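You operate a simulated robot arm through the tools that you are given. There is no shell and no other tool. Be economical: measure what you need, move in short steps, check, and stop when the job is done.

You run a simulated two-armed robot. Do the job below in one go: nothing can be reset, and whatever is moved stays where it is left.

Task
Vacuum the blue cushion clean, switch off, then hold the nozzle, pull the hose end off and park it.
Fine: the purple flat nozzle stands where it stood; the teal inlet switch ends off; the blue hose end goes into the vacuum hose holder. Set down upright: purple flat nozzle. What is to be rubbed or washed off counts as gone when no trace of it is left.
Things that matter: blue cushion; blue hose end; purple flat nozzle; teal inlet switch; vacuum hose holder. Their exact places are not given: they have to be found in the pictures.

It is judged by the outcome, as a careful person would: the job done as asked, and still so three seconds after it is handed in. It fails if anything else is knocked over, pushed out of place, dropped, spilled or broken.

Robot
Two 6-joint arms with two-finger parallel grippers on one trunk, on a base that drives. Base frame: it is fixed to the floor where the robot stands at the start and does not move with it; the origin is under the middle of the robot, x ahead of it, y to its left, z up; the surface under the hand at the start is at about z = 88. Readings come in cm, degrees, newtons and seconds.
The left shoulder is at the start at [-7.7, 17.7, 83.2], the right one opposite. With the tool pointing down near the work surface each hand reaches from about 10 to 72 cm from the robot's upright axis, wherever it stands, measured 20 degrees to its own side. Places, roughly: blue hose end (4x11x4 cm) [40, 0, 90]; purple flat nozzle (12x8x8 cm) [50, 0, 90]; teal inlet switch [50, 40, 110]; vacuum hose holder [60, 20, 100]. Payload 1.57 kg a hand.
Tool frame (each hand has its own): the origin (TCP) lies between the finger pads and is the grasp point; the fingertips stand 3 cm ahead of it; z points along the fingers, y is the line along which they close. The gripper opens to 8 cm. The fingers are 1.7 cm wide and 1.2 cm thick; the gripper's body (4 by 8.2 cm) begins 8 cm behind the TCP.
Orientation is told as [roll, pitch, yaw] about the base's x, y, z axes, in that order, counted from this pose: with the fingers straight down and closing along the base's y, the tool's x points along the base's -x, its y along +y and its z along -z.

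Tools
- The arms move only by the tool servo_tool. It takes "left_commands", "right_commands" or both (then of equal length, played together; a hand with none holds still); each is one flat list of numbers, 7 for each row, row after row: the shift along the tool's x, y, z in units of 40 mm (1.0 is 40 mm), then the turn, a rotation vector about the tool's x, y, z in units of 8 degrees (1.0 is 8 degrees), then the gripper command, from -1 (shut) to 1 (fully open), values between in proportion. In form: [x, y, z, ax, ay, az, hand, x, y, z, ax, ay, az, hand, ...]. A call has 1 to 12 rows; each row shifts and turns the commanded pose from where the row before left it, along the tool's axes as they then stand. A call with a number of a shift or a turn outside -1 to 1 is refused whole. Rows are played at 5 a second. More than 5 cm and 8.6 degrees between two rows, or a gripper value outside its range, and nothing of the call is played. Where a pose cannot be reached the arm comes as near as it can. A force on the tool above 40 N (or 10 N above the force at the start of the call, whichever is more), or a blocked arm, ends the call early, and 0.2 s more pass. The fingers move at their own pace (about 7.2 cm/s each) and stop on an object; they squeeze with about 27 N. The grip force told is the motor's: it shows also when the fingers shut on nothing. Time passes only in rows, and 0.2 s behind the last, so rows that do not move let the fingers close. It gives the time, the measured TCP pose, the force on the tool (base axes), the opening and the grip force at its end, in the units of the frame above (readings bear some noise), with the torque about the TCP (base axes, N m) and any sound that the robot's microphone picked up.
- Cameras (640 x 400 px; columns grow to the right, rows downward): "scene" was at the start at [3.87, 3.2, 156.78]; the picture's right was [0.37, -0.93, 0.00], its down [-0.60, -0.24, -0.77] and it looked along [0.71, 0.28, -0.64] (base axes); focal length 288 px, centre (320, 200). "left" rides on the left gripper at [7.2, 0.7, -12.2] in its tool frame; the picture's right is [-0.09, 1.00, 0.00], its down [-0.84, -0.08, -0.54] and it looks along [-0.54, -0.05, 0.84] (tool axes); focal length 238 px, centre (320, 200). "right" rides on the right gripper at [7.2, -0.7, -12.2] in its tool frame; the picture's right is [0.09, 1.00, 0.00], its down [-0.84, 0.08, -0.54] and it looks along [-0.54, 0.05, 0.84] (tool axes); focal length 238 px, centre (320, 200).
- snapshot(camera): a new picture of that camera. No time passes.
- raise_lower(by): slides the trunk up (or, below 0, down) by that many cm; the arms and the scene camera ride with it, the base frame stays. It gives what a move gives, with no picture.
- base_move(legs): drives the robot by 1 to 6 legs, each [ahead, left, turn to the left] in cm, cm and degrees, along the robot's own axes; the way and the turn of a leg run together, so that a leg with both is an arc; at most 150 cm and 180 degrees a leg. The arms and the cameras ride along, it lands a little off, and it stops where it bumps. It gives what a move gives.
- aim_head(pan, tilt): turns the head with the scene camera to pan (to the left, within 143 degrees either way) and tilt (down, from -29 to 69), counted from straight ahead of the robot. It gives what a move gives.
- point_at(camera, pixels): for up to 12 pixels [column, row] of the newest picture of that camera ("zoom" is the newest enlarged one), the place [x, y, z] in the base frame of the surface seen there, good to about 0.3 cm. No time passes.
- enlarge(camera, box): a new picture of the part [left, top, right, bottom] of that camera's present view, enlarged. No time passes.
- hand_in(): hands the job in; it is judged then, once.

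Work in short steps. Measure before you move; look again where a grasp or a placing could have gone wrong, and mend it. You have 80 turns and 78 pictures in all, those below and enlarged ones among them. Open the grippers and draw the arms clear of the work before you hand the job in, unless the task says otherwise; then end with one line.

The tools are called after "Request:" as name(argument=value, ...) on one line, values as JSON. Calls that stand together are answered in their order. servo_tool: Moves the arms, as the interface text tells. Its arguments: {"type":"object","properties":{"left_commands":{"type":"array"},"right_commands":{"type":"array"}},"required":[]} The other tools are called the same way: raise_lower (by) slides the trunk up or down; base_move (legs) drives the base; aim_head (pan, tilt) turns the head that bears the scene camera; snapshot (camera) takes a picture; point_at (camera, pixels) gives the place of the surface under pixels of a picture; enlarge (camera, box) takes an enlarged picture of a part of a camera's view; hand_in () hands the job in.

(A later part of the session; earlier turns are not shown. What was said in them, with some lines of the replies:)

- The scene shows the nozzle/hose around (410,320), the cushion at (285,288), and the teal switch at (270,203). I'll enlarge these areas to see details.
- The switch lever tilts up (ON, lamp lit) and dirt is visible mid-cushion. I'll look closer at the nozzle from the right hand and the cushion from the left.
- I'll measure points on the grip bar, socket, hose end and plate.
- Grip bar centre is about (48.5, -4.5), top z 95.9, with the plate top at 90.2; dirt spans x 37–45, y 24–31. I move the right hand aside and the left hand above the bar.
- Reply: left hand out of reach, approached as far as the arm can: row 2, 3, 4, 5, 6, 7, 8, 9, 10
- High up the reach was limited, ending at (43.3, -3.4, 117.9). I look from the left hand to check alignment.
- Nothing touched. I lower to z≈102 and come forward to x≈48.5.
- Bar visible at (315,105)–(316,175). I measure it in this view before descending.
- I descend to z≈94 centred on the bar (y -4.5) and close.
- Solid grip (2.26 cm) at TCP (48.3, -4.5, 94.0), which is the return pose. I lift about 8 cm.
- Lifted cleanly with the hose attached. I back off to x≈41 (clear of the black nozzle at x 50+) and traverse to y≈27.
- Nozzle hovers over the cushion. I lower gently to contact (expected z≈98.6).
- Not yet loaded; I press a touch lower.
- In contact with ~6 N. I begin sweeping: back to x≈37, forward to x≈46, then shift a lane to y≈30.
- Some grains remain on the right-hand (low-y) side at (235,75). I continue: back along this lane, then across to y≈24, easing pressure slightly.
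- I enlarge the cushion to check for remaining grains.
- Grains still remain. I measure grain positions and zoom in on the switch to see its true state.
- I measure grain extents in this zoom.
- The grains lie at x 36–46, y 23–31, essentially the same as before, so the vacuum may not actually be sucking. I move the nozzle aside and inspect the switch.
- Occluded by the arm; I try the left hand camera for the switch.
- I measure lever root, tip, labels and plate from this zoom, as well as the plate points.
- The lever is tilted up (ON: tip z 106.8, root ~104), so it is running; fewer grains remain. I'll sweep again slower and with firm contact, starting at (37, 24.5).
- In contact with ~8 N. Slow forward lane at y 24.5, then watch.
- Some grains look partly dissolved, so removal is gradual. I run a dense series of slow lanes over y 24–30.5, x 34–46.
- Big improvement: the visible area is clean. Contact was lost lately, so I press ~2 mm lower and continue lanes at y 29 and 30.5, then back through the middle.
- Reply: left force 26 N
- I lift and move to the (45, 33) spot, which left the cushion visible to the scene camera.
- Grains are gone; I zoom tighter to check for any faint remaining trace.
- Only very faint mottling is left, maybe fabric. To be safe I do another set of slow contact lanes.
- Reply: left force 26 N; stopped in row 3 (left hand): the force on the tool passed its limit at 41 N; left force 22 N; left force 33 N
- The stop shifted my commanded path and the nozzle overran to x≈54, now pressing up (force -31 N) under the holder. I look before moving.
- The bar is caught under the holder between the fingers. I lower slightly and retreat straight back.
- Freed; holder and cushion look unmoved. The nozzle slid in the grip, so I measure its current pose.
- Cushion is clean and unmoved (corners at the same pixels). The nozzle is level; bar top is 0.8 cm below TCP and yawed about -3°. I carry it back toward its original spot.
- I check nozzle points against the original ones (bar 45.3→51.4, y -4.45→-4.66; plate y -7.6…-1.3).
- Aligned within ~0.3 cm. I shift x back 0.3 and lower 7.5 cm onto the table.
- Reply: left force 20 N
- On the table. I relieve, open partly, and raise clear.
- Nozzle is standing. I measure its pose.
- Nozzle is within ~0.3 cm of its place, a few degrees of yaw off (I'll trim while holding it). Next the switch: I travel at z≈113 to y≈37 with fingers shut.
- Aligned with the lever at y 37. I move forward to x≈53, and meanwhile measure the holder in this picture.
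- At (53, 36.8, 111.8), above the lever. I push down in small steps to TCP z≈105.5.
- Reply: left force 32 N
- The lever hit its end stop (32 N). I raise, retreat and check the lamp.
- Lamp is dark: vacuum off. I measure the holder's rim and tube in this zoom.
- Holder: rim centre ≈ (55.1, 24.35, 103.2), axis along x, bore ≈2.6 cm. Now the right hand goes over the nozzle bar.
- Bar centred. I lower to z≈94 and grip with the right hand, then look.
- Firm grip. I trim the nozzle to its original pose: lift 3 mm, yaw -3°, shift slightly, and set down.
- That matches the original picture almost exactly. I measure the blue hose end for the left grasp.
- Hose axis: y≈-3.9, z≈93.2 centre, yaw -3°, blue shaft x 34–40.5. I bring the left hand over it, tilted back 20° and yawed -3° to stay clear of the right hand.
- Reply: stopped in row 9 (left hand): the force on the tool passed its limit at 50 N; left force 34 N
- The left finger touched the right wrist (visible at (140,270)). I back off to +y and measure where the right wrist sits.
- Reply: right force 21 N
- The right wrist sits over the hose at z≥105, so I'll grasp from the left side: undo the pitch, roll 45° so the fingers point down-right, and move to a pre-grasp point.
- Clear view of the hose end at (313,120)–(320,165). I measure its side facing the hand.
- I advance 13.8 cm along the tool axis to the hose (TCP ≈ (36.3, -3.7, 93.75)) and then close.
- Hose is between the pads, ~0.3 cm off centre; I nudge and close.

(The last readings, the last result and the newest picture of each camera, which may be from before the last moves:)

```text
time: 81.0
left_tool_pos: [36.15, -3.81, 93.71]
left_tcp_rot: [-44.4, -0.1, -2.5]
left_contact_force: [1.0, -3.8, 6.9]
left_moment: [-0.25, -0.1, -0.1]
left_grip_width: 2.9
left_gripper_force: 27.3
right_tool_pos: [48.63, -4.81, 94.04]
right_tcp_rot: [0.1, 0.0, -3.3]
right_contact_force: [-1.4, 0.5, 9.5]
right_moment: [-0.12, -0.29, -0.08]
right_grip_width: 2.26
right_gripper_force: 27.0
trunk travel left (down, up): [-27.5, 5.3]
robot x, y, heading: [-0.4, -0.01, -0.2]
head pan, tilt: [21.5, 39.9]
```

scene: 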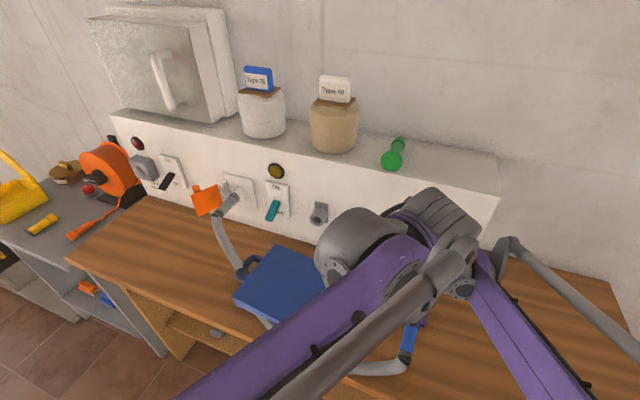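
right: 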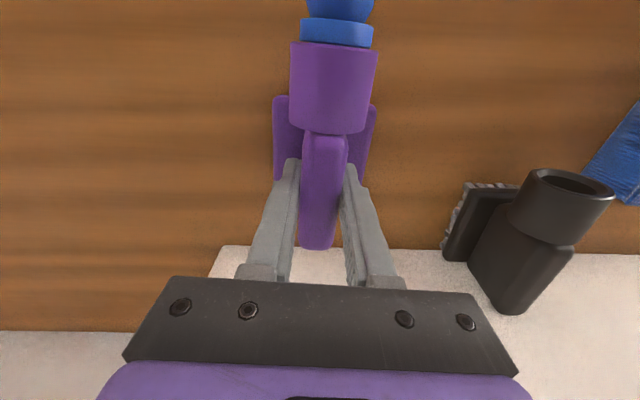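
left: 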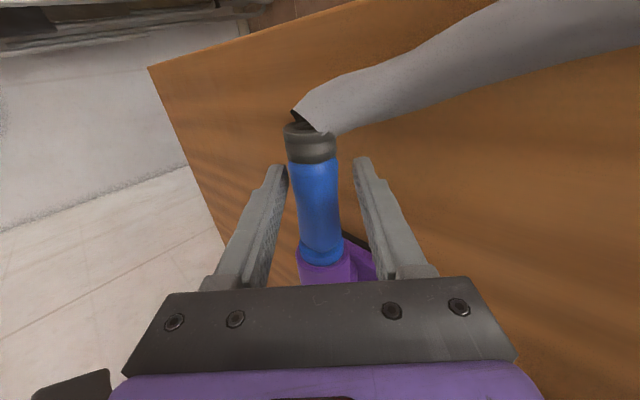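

Gripped (2.9 cm). I pull straight back along the hose axis in small steps.

Request:
servo_tool(left_commands=[0.1, 0, 0, 0, 0, 0, -1, 0.15, 0, 0, 0, 0, 0, -1, 0.2, 0, 0, 0, 0, 0, -1, 0.25, 0, 0, 0, 0, 0, -1, 0.3, 0, 0, 0, 0, 0, -1, 0.3, 0, 0, 0, 0, 0, -1, 0, 0, 0, 0, 0, 0, -1])

Request:
snapshot(camera="left")

Request:
snapshot(camera="right")

```text
time: 82.6
left_tool_pos: [30.92, -3.42, 93.76]
left_tcp_rot: [-44.4, -0.1, -2.6]
left_contact_force: [-0.4, -0.2, -0.7]
left_moment: [0.01, 0.03, -0.02]
left_grip_width: 2.9
left_gripper_force: 27.0
right_tool_pos: [48.7, -4.77, 94.14]
right_tcp_rot: [0.1, -0.1, -3.4]
right_contact_force: [-1.7, -0.9, 11.2]
right_moment: [-0.13, 0.14, -0.03]
right_grip_width: 2.25
right_gripper_force: 27.1
trunk travel left (down, up): [-27.5, 5.3]
robot x, y, heading: [-0.14, 0.13, -0.0]
head pan, tilt: [21.5, 39.9]
```

```text
18 pictures are left
```

left: 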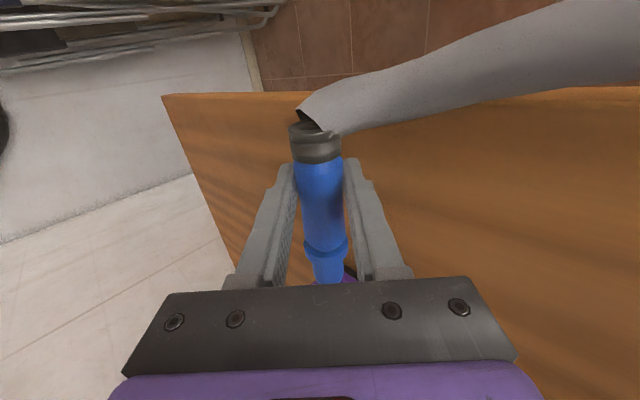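

```text
17 pictures are left
```

right: 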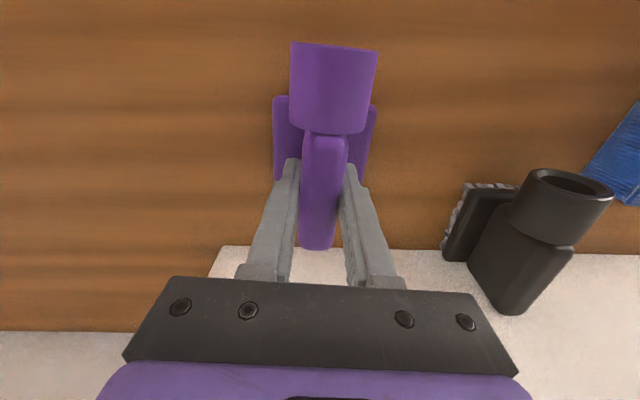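

The hose end is off and the nozzle stayed put. I retreat left-up, straighten yaw, and head to a pre-insert pose near (42, 24.7, 104).

Request:
servo_tool(left_commands=[0.05, 0, -0.6, 0, 0, 0, -1, 0, 0, -1, 0, 0, 0, -1, 0, 0, -1, 0, 0, 0, -1, 0, 0, 0, 0, -0.22, -0.22, -1, -0.46, 0.515, -0.73, 0, 0, 0, -1, -0.46, 0.515, -0.73, 0, 0, 0, -1, -0.46, 0.515, -0.73, 0, 0, 0, -1, -0.46, 0.515, -0.73, 0, 0, 0, -1, -0.46, 0.515, -0.73, 0, 0, 0, -1, -0.46, 0.515, -0.73, 0, 0, 0, -1, 0, 0, 0, 0, 0, 0, -1])

Request:
snapshot(camera="scene")

Request:
snapshot(camera="left")

```text
time: 85.0
left_tool_pos: [41.95, 25.11, 104.81]
left_tcp_rot: [-44.4, -0.2, -0.1]
left_contact_force: [-0.7, 0.1, 0.0]
left_moment: [0.02, 0.05, -0.05]
left_grip_width: 2.9
left_gripper_force: 26.6
right_tool_pos: [48.65, -4.76, 94.07]
right_tcp_rot: [0.1, 0.0, -3.4]
right_contact_force: [-1.6, 0.1, 10.9]
right_moment: [-0.15, 0.0, -0.05]
right_grip_width: 2.27
right_gripper_force: 27.2
trunk travel left (down, up): [-27.5, 5.3]
robot x, y, heading: [-0.16, -0.01, 0.0]
head pan, tilt: [21.5, 39.9]
```

```text
16 pictures are left
```

scene: 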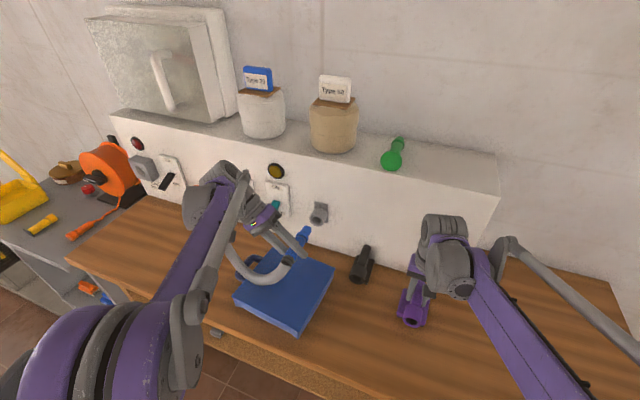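

```text
15 pictures are left
```

left: 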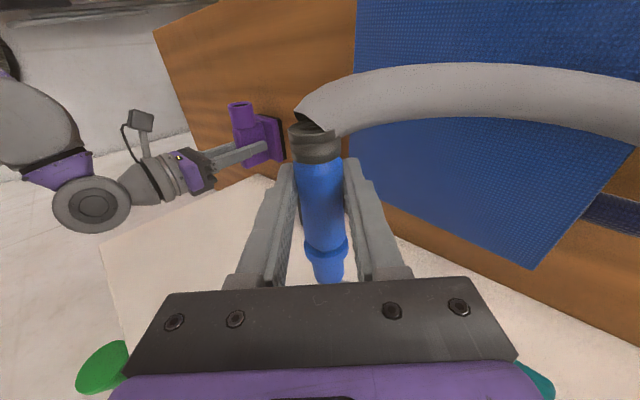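

I enlarge the scene around the hose tip (303,235) and holder (319,212) to measure both.

Request:
enlarge(camera="scene", box=[260, 190, 350, 280])

```text
4.44 times, centred on (305, 235) of scene
```

zoom: 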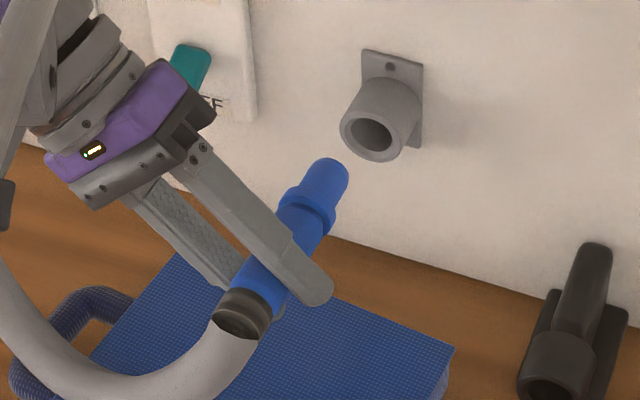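

Request:
point_at(camera="zoom", pixels=[[335, 163], [325, 172], [340, 175], [312, 190], [308, 180], [332, 195], [320, 180], [310, 205], [285, 245], [262, 280], [345, 128], [372, 155]])

```text
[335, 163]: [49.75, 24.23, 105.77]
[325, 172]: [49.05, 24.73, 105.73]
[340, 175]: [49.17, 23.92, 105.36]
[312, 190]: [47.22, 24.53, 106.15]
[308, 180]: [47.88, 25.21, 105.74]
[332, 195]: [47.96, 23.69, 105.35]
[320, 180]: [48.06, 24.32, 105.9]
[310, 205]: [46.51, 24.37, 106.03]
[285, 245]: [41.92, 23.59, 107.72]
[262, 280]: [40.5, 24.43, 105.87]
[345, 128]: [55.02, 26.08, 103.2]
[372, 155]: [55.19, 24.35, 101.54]
```

Spigot axis ≈ (y 24.6, z 104.5), tip x≈50.3, versus bore (24.35, 103.2) at x 55.1. I adjust and advance to just short of the mouth.

Request:
servo_tool(left_commands=[0, 0.187, 0.275, 0, 0, 0, -1, -0.4, 0, 0, 0, 0, 0, -1, -0.4, 0, 0, 0, 0, 0, -1, -0.15, 0, 0, 0, 0, 0, -1, 0, 0, 0, 0, 0, 0, -1])

Request:
enlarge(camera="scene", box=[280, 190, 345, 250])

```text
time: 86.2
left_tool_pos: [46.01, 24.7, 103.87]
left_tcp_rot: [-44.4, -0.1, -0.1]
left_contact_force: [0.3, 0.6, -1.5]
left_moment: [0.0, 0.02, 0.03]
left_grip_width: 2.88
left_gripper_force: 27.0
right_tool_pos: [48.61, -4.74, 94.0]
right_tcp_rot: [0.1, 0.0, -3.4]
right_contact_force: [-0.4, 0.1, 11.1]
right_moment: [-0.13, -0.07, -0.01]
right_grip_width: 2.24
right_gripper_force: 27.2
trunk travel left (down, up): [-27.5, 5.3]
robot x, y, heading: [0.29, -0.18, 0.1]
head pan, tilt: [21.5, 39.9]
```

```text
6.67 times, centred on (312, 220) of scene
```

zoom: 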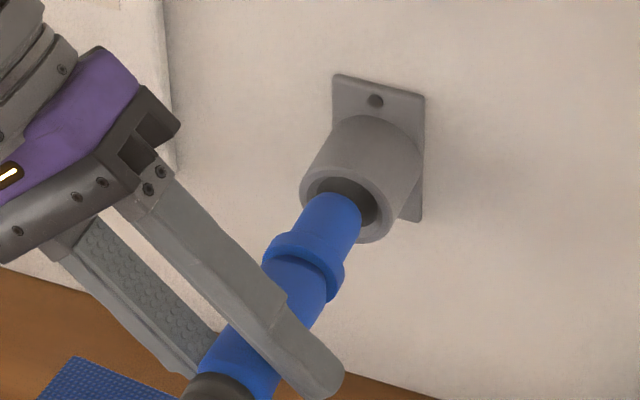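

Tip is just before the mouth. I measure spigot top line and silhouette edges for fine alignment.

Request:
point_at(camera="zoom", pixels=[[345, 198], [330, 215], [340, 205], [312, 208], [357, 225], [300, 238], [292, 270], [318, 222], [330, 238], [342, 250], [305, 205], [352, 235]])

```text
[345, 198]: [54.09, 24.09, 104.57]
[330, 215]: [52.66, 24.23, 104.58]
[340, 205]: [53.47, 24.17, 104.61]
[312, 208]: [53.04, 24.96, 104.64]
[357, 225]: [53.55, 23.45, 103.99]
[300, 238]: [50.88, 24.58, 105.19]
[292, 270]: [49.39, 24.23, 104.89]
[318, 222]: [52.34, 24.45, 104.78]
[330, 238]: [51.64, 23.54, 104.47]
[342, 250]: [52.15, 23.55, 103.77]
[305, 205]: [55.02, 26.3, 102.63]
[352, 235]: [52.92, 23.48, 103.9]
```

Spigot centre ≈ (24.58, 103.5) vs bore (24.35, 103.15). I correct and insert in small steps.

Request:
servo_tool(left_commands=[0, 0.023, 0.1, 0, 0, 0, -1, -0.1, 0, 0, 0, 0, 0, -1, -0.15, 0, 0, 0, 0, 0, -1, -0.15, 0, 0, 0, 0, 0, -1, -0.1, 0, 0, 0, 0, 0, -1, 0, 0, 0, 0, 0, 0, -1])

Request:
enlarge(camera="scene", box=[280, 190, 345, 250])

```text
time: 87.6
left_tool_pos: [47.87, 24.56, 103.47]
left_tcp_rot: [-44.3, -0.1, 0.1]
left_contact_force: [-2.8, 8.9, -3.2]
left_moment: [0.05, 0.23, 0.63]
left_grip_width: 2.87
left_gripper_force: 26.9
right_tool_pos: [48.66, -4.79, 93.98]
right_tcp_rot: [0.0, 0.1, -3.4]
right_contact_force: [0.9, -4.8, 11.6]
right_moment: [-0.05, -0.06, 0.01]
right_grip_width: 2.25
right_gripper_force: 26.9
trunk travel left (down, up): [-27.5, 5.3]
robot x, y, heading: [0.13, -0.16, 0.1]
head pan, tilt: [21.5, 39.9]
```

```text
6.67 times, centred on (312, 220) of scene
```

zoom: 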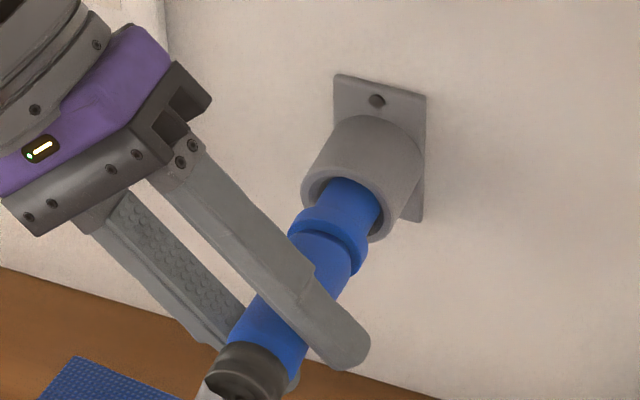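

It is entering but rubbing on the right (+9 N in y). I shift +y 0.25 cm and continue.

Request:
servo_tool(left_commands=[0, 0.045, -0.045, 0, 0, 0, -1, -0.1, 0, 0, 0, 0, 0, -1, -0.15, 0, 0, 0, 0, 0, -1, -0.1, 0, 0, 0, 0, 0, -1, 0, 0, 0, 0, 0, 0, -1])

Request:
enlarge(camera="scene", box=[280, 190, 345, 250])

```text
time: 88.8
left_tool_pos: [49.33, 24.78, 103.55]
left_tcp_rot: [-44.5, -0.1, -0.2]
left_contact_force: [-0.1, -0.6, -0.6]
left_moment: [0.03, 0.02, 0.04]
left_grip_width: 2.85
left_gripper_force: 26.9
right_tool_pos: [48.64, -4.72, 94.0]
right_tcp_rot: [0.1, 0.0, -3.5]
right_contact_force: [-0.8, 1.1, 10.1]
right_moment: [-0.1, -0.02, -0.02]
right_grip_width: 2.27
right_gripper_force: 27.2
trunk travel left (down, up): [-27.5, 5.3]
robot x, y, heading: [0.02, 0.13, 0.2]
head pan, tilt: [21.5, 39.9]
```

```text
6.67 times, centred on (312, 220) of scene
```

zoom: 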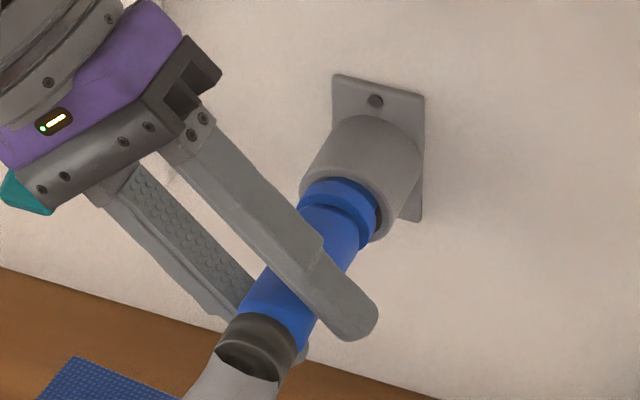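

Now free of side force. I push in until the collar seats.

Request:
servo_tool(left_commands=[-0.1, 0, 0, 0, 0, 0, -1, -0.08, 0, 0, 0, 0, 0, -1, -0.06, 0, 0, 0, 0, 0, -1, 0, 0, 0, 0, 0, 0, -1])

Request:
enlarge(camera="scene", box=[280, 190, 345, 250])

```text
time: 89.8
left_tool_pos: [50.0, 24.72, 103.52]
left_tcp_rot: [-44.4, -0.1, -0.1]
left_contact_force: [-26.6, 5.0, -3.4]
left_moment: [-0.07, 0.24, 0.05]
left_grip_width: 2.88
left_gripper_force: 27.3
right_tool_pos: [48.34, -4.7, 94.26]
right_tcp_rot: [0.0, -0.1, -3.3]
right_contact_force: [-0.5, 0.6, -1.6]
right_moment: [0.01, -0.01, -0.06]
right_grip_width: 2.29
right_gripper_force: 26.7
trunk travel left (down, up): [-27.5, 5.3]
robot x, y, heading: [-0.21, 0.07, 0.2]
head pan, tilt: [21.5, 39.9]
```

```text
6.67 times, centred on (312, 220) of scene
```

zoom: 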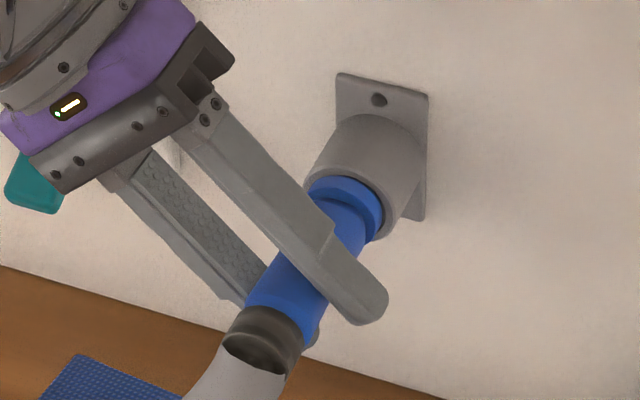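

Seated (27 N axial). I relax the push, open slowly and retract along the tool axis.

Request:
servo_tool(left_commands=[0.05, 0, 0, 0, 0, 0, -1, 0, 0, 0, 0, 0, 0, -0.1, 0, 0, 0, 0, 0, 0, 0.3, 0, 0, 0, 0, 0, 0, 0.3, 0, 0, -0.3, 0, 0, 0, 0.3, 0, 0, -0.6, 0, 0, 0, 0.3, 0.3, 0, -0.8, 0, 0, 0, 0.3, 0.5, 0, -0.3, 0, 0, 0, 0.3, 0.8, 0, 0, 0, 0, 0, 0.3])

Request:
snapshot(camera="scene")

Request:
snapshot(camera="left")

```text
time: 91.8
left_tool_pos: [43.44, 30.36, 109.24]
left_tcp_rot: [-44.3, -0.2, -0.2]
left_contact_force: [0.5, -0.3, 1.0]
left_moment: [0.01, -0.02, 0.02]
left_grip_width: 5.21
left_gripper_force: 0.0
right_tool_pos: [48.64, -4.89, 94.08]
right_tcp_rot: [0.2, 0.0, -3.3]
right_contact_force: [-1.2, -1.3, 9.6]
right_moment: [-0.22, -0.22, 0.1]
right_grip_width: 2.28
right_gripper_force: 27.1
trunk travel left (down, up): [-27.5, 5.3]
robot x, y, heading: [0.12, 0.03, -0.2]
head pan, tilt: [21.5, 39.9]
```

```text
9 pictures are left
```

scene: 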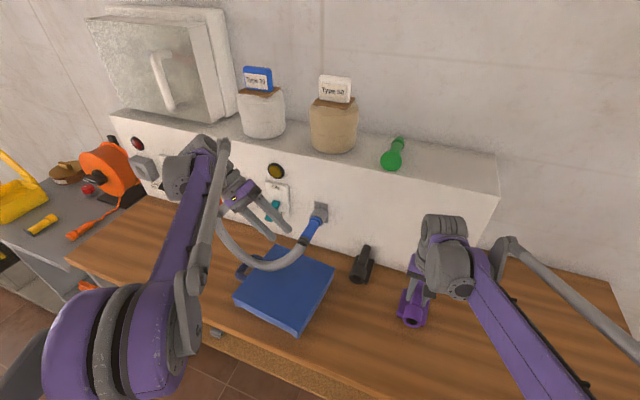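

```text
8 pictures are left
```

left: 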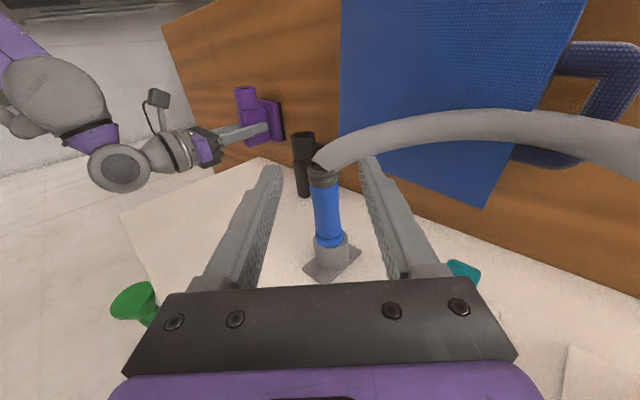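

Parked in the holder. I raise the left hand straight up and release the nozzle with the right, lifting it away.

Request:
servo_tool(left_commands=[0, -0.4, -0.4, 0, 0, 0, 0.3, 0, -0.7, -0.7, 0, 0, 0, 0.3, 0, -0.7, -0.7, 0, 0, 0, 0.3, 0.5, -0.4, -0.4, 0, 0, 0, 0.3, 0.9, 0, 0, 0, 0, 0, 0.3, 0.9, 0, 0, 0, 0, 0, 0.3, 0.5, 0, 0, 0, 0, 0, 0.3, 0, 0, 0, 0, 0, 0, 0.3], right_commands=[0, 0, -0.02, 0, 0, 0, -1, 0, 0, 0, 0, 0, 0, 0.2, 0, 0, 0, 0, 0, 0, 0.2, 0, 0, -0.3, 0, 0, 0, 0.2, 0, 0, -0.8, 0, 0, 0, 0.2, 0, 0, -1, 0, 0, 0, 0.2, 0, 0, -1, 0, 0, 0, 0.2, 0, 0, 0, 0, 0, 0, 0.2])

Request:
servo_tool(right_commands=[0, -0.5, -0.5, 0, 0, 0, 0.2, 0.3, -1, -0.3, 0, 0, 0, 0.2, 0.5, -1, 0, 0, 0, 0, 0.2, 0.5, -1, 0, 0, 0, 0, 0.2, 0.5, -1, 0, 0, 0, 0, 0.2, 0.5, -1, 0, 0, 0, 0, 0.2, 0, 0, 0, 0, 0, 0, 0.2])

Request:
snapshot(camera="scene")

```text
time: 93.6
left_tool_pos: [32.38, 30.22, 121.65]
left_tcp_rot: [-44.4, 0.0, -0.2]
left_contact_force: [-0.3, -0.2, -0.1]
left_moment: [0.06, -0.02, -0.02]
left_grip_width: 5.19
left_gripper_force: 0.1
right_tool_pos: [48.85, -4.86, 106.56]
right_tcp_rot: [0.1, 0.0, -3.4]
right_contact_force: [-0.4, -0.2, -0.5]
right_moment: [-0.05, 0.02, 0.01]
right_grip_width: 4.77
right_gripper_force: 0.0
trunk travel left (down, up): [-27.5, 5.3]
robot x, y, heading: [-0.06, -0.39, 0.1]
head pan, tilt: [21.5, 39.9]
```

```text
time: 95.2
left_tool_pos: [32.46, 30.3, 121.59]
left_tcp_rot: [-44.4, 0.0, -0.2]
left_contact_force: [0.0, 0.1, 0.3]
left_moment: [0.0, 0.02, 0.0]
left_grip_width: 5.21
left_gripper_force: 0.2
right_tool_pos: [38.17, -26.21, 109.66]
right_tcp_rot: [-0.1, 0.0, -3.3]
right_contact_force: [1.0, -0.1, 0.7]
right_moment: [-0.02, 0.01, 0.0]
right_grip_width: 4.78
right_gripper_force: 0.0
trunk travel left (down, up): [-27.5, 5.3]
robot x, y, heading: [0.14, 0.26, 0.2]
head pan, tilt: [21.5, 39.9]
```

```text
7 pictures are left
```

scene: 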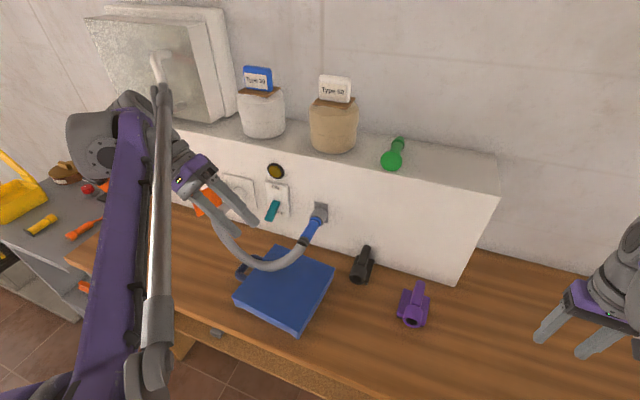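

Everything looks in place. I verify the nozzle position and cushion cleanliness closely.

Request:
enlarge(camera="scene", box=[235, 245, 340, 335])

Request:
enlarge(camera="scene", box=[370, 270, 450, 370])

Request:
point_at(camera="zoom", pixels=[[290, 90], [275, 175], [385, 115], [370, 210], [358, 50], [350, 95], [342, 130]])

Request:
enlarge(camera="scene", box=[245, 150, 345, 250])

```text
4.44 times, centred on (288, 290) of scene
```

zoom: 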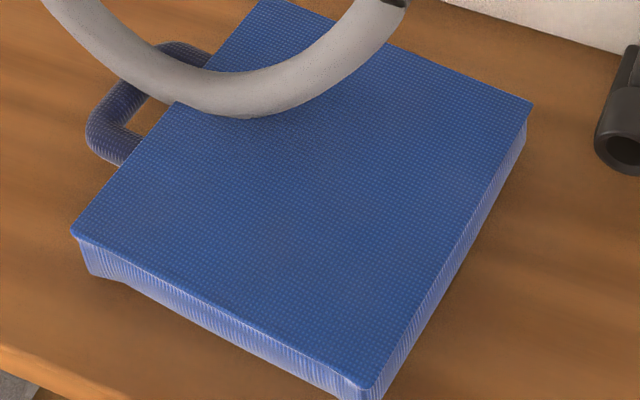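

```text
4.00 times, centred on (410, 320) of scene
```

zoom: 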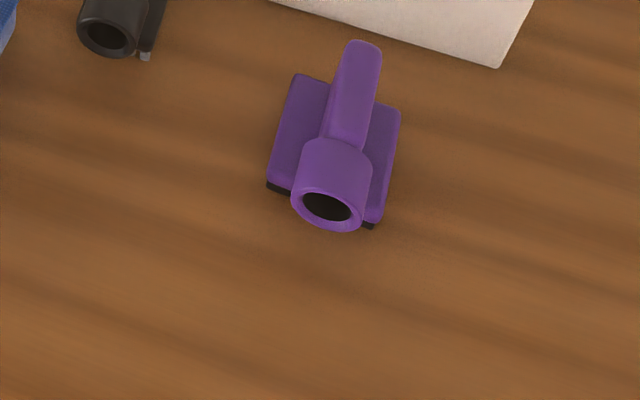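

```text
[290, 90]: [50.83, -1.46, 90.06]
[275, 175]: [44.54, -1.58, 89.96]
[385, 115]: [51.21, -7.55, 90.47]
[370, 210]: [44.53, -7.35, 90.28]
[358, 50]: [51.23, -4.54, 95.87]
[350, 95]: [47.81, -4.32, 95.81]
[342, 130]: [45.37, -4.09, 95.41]
```

```text
4.00 times, centred on (295, 200) of scene
```

zoom: 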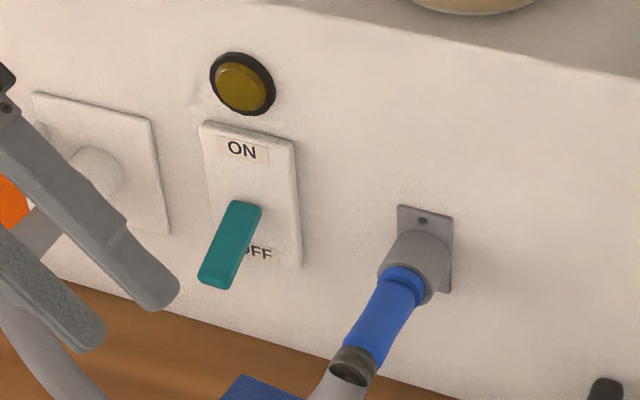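

All goals appear met: nozzle at its original spot, switch down/OFF with the lamp dark, hose end seated, cushion clean. I open both grippers and draw the left arm a bit further up.

Request:
servo_tool(left_commands=[0.4, -0.5, -0.5, 0, 0, 0, 1, 0.4, -0.5, -0.5, 0, 0, 0, 1, 0, 0, 0, 0, 0, 0, 1], right_commands=[0, 0, -0.8, 0, 0, 0, 1, 0, 0, -0.8, 0, 0, 0, 1, 0, 0, 0, 0, 0, 0, 1])

Request:
snapshot(camera="scene")

```text
time: 96.0
left_tool_pos: [29.19, 30.33, 127.13]
left_tcp_rot: [-44.3, -0.1, -0.1]
left_contact_force: [0.4, 0.3, 0.5]
left_moment: [-0.02, 0.0, 0.0]
left_grip_width: 7.99
left_gripper_force: 0.1
right_tool_pos: [38.42, -26.26, 116.27]
right_tcp_rot: [0.1, 0.0, -3.4]
right_contact_force: [0.6, -0.2, 0.5]
right_moment: [-0.01, 0.01, 0.03]
right_grip_width: 8.01
right_gripper_force: 0.0
trunk travel left (down, up): [-27.5, 5.3]
robot x, y, heading: [-0.02, -0.07, 0.1]
head pan, tilt: [21.5, 39.9]
```

```text
3 pictures are left
```

scene: 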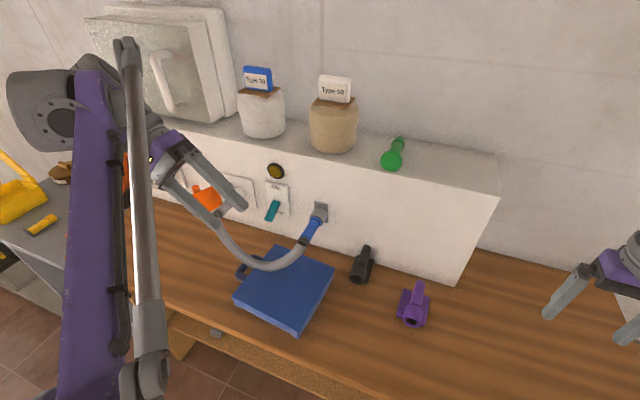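

The arms are clear and the scene is stable, so I hand in.

Request:
hand_in()

```text
The job is handed in.
```

The cushion shows no dirt in the close-up pictures, the teal switch is off with its lamp dark, the blue hose end is seated in the holder, and the purple nozzle stands upright within about 3 mm of where it was. Along the way the nozzle briefly caught under the hose holder and the two arms touched once, but the pictures show nothing else moved or damaged.
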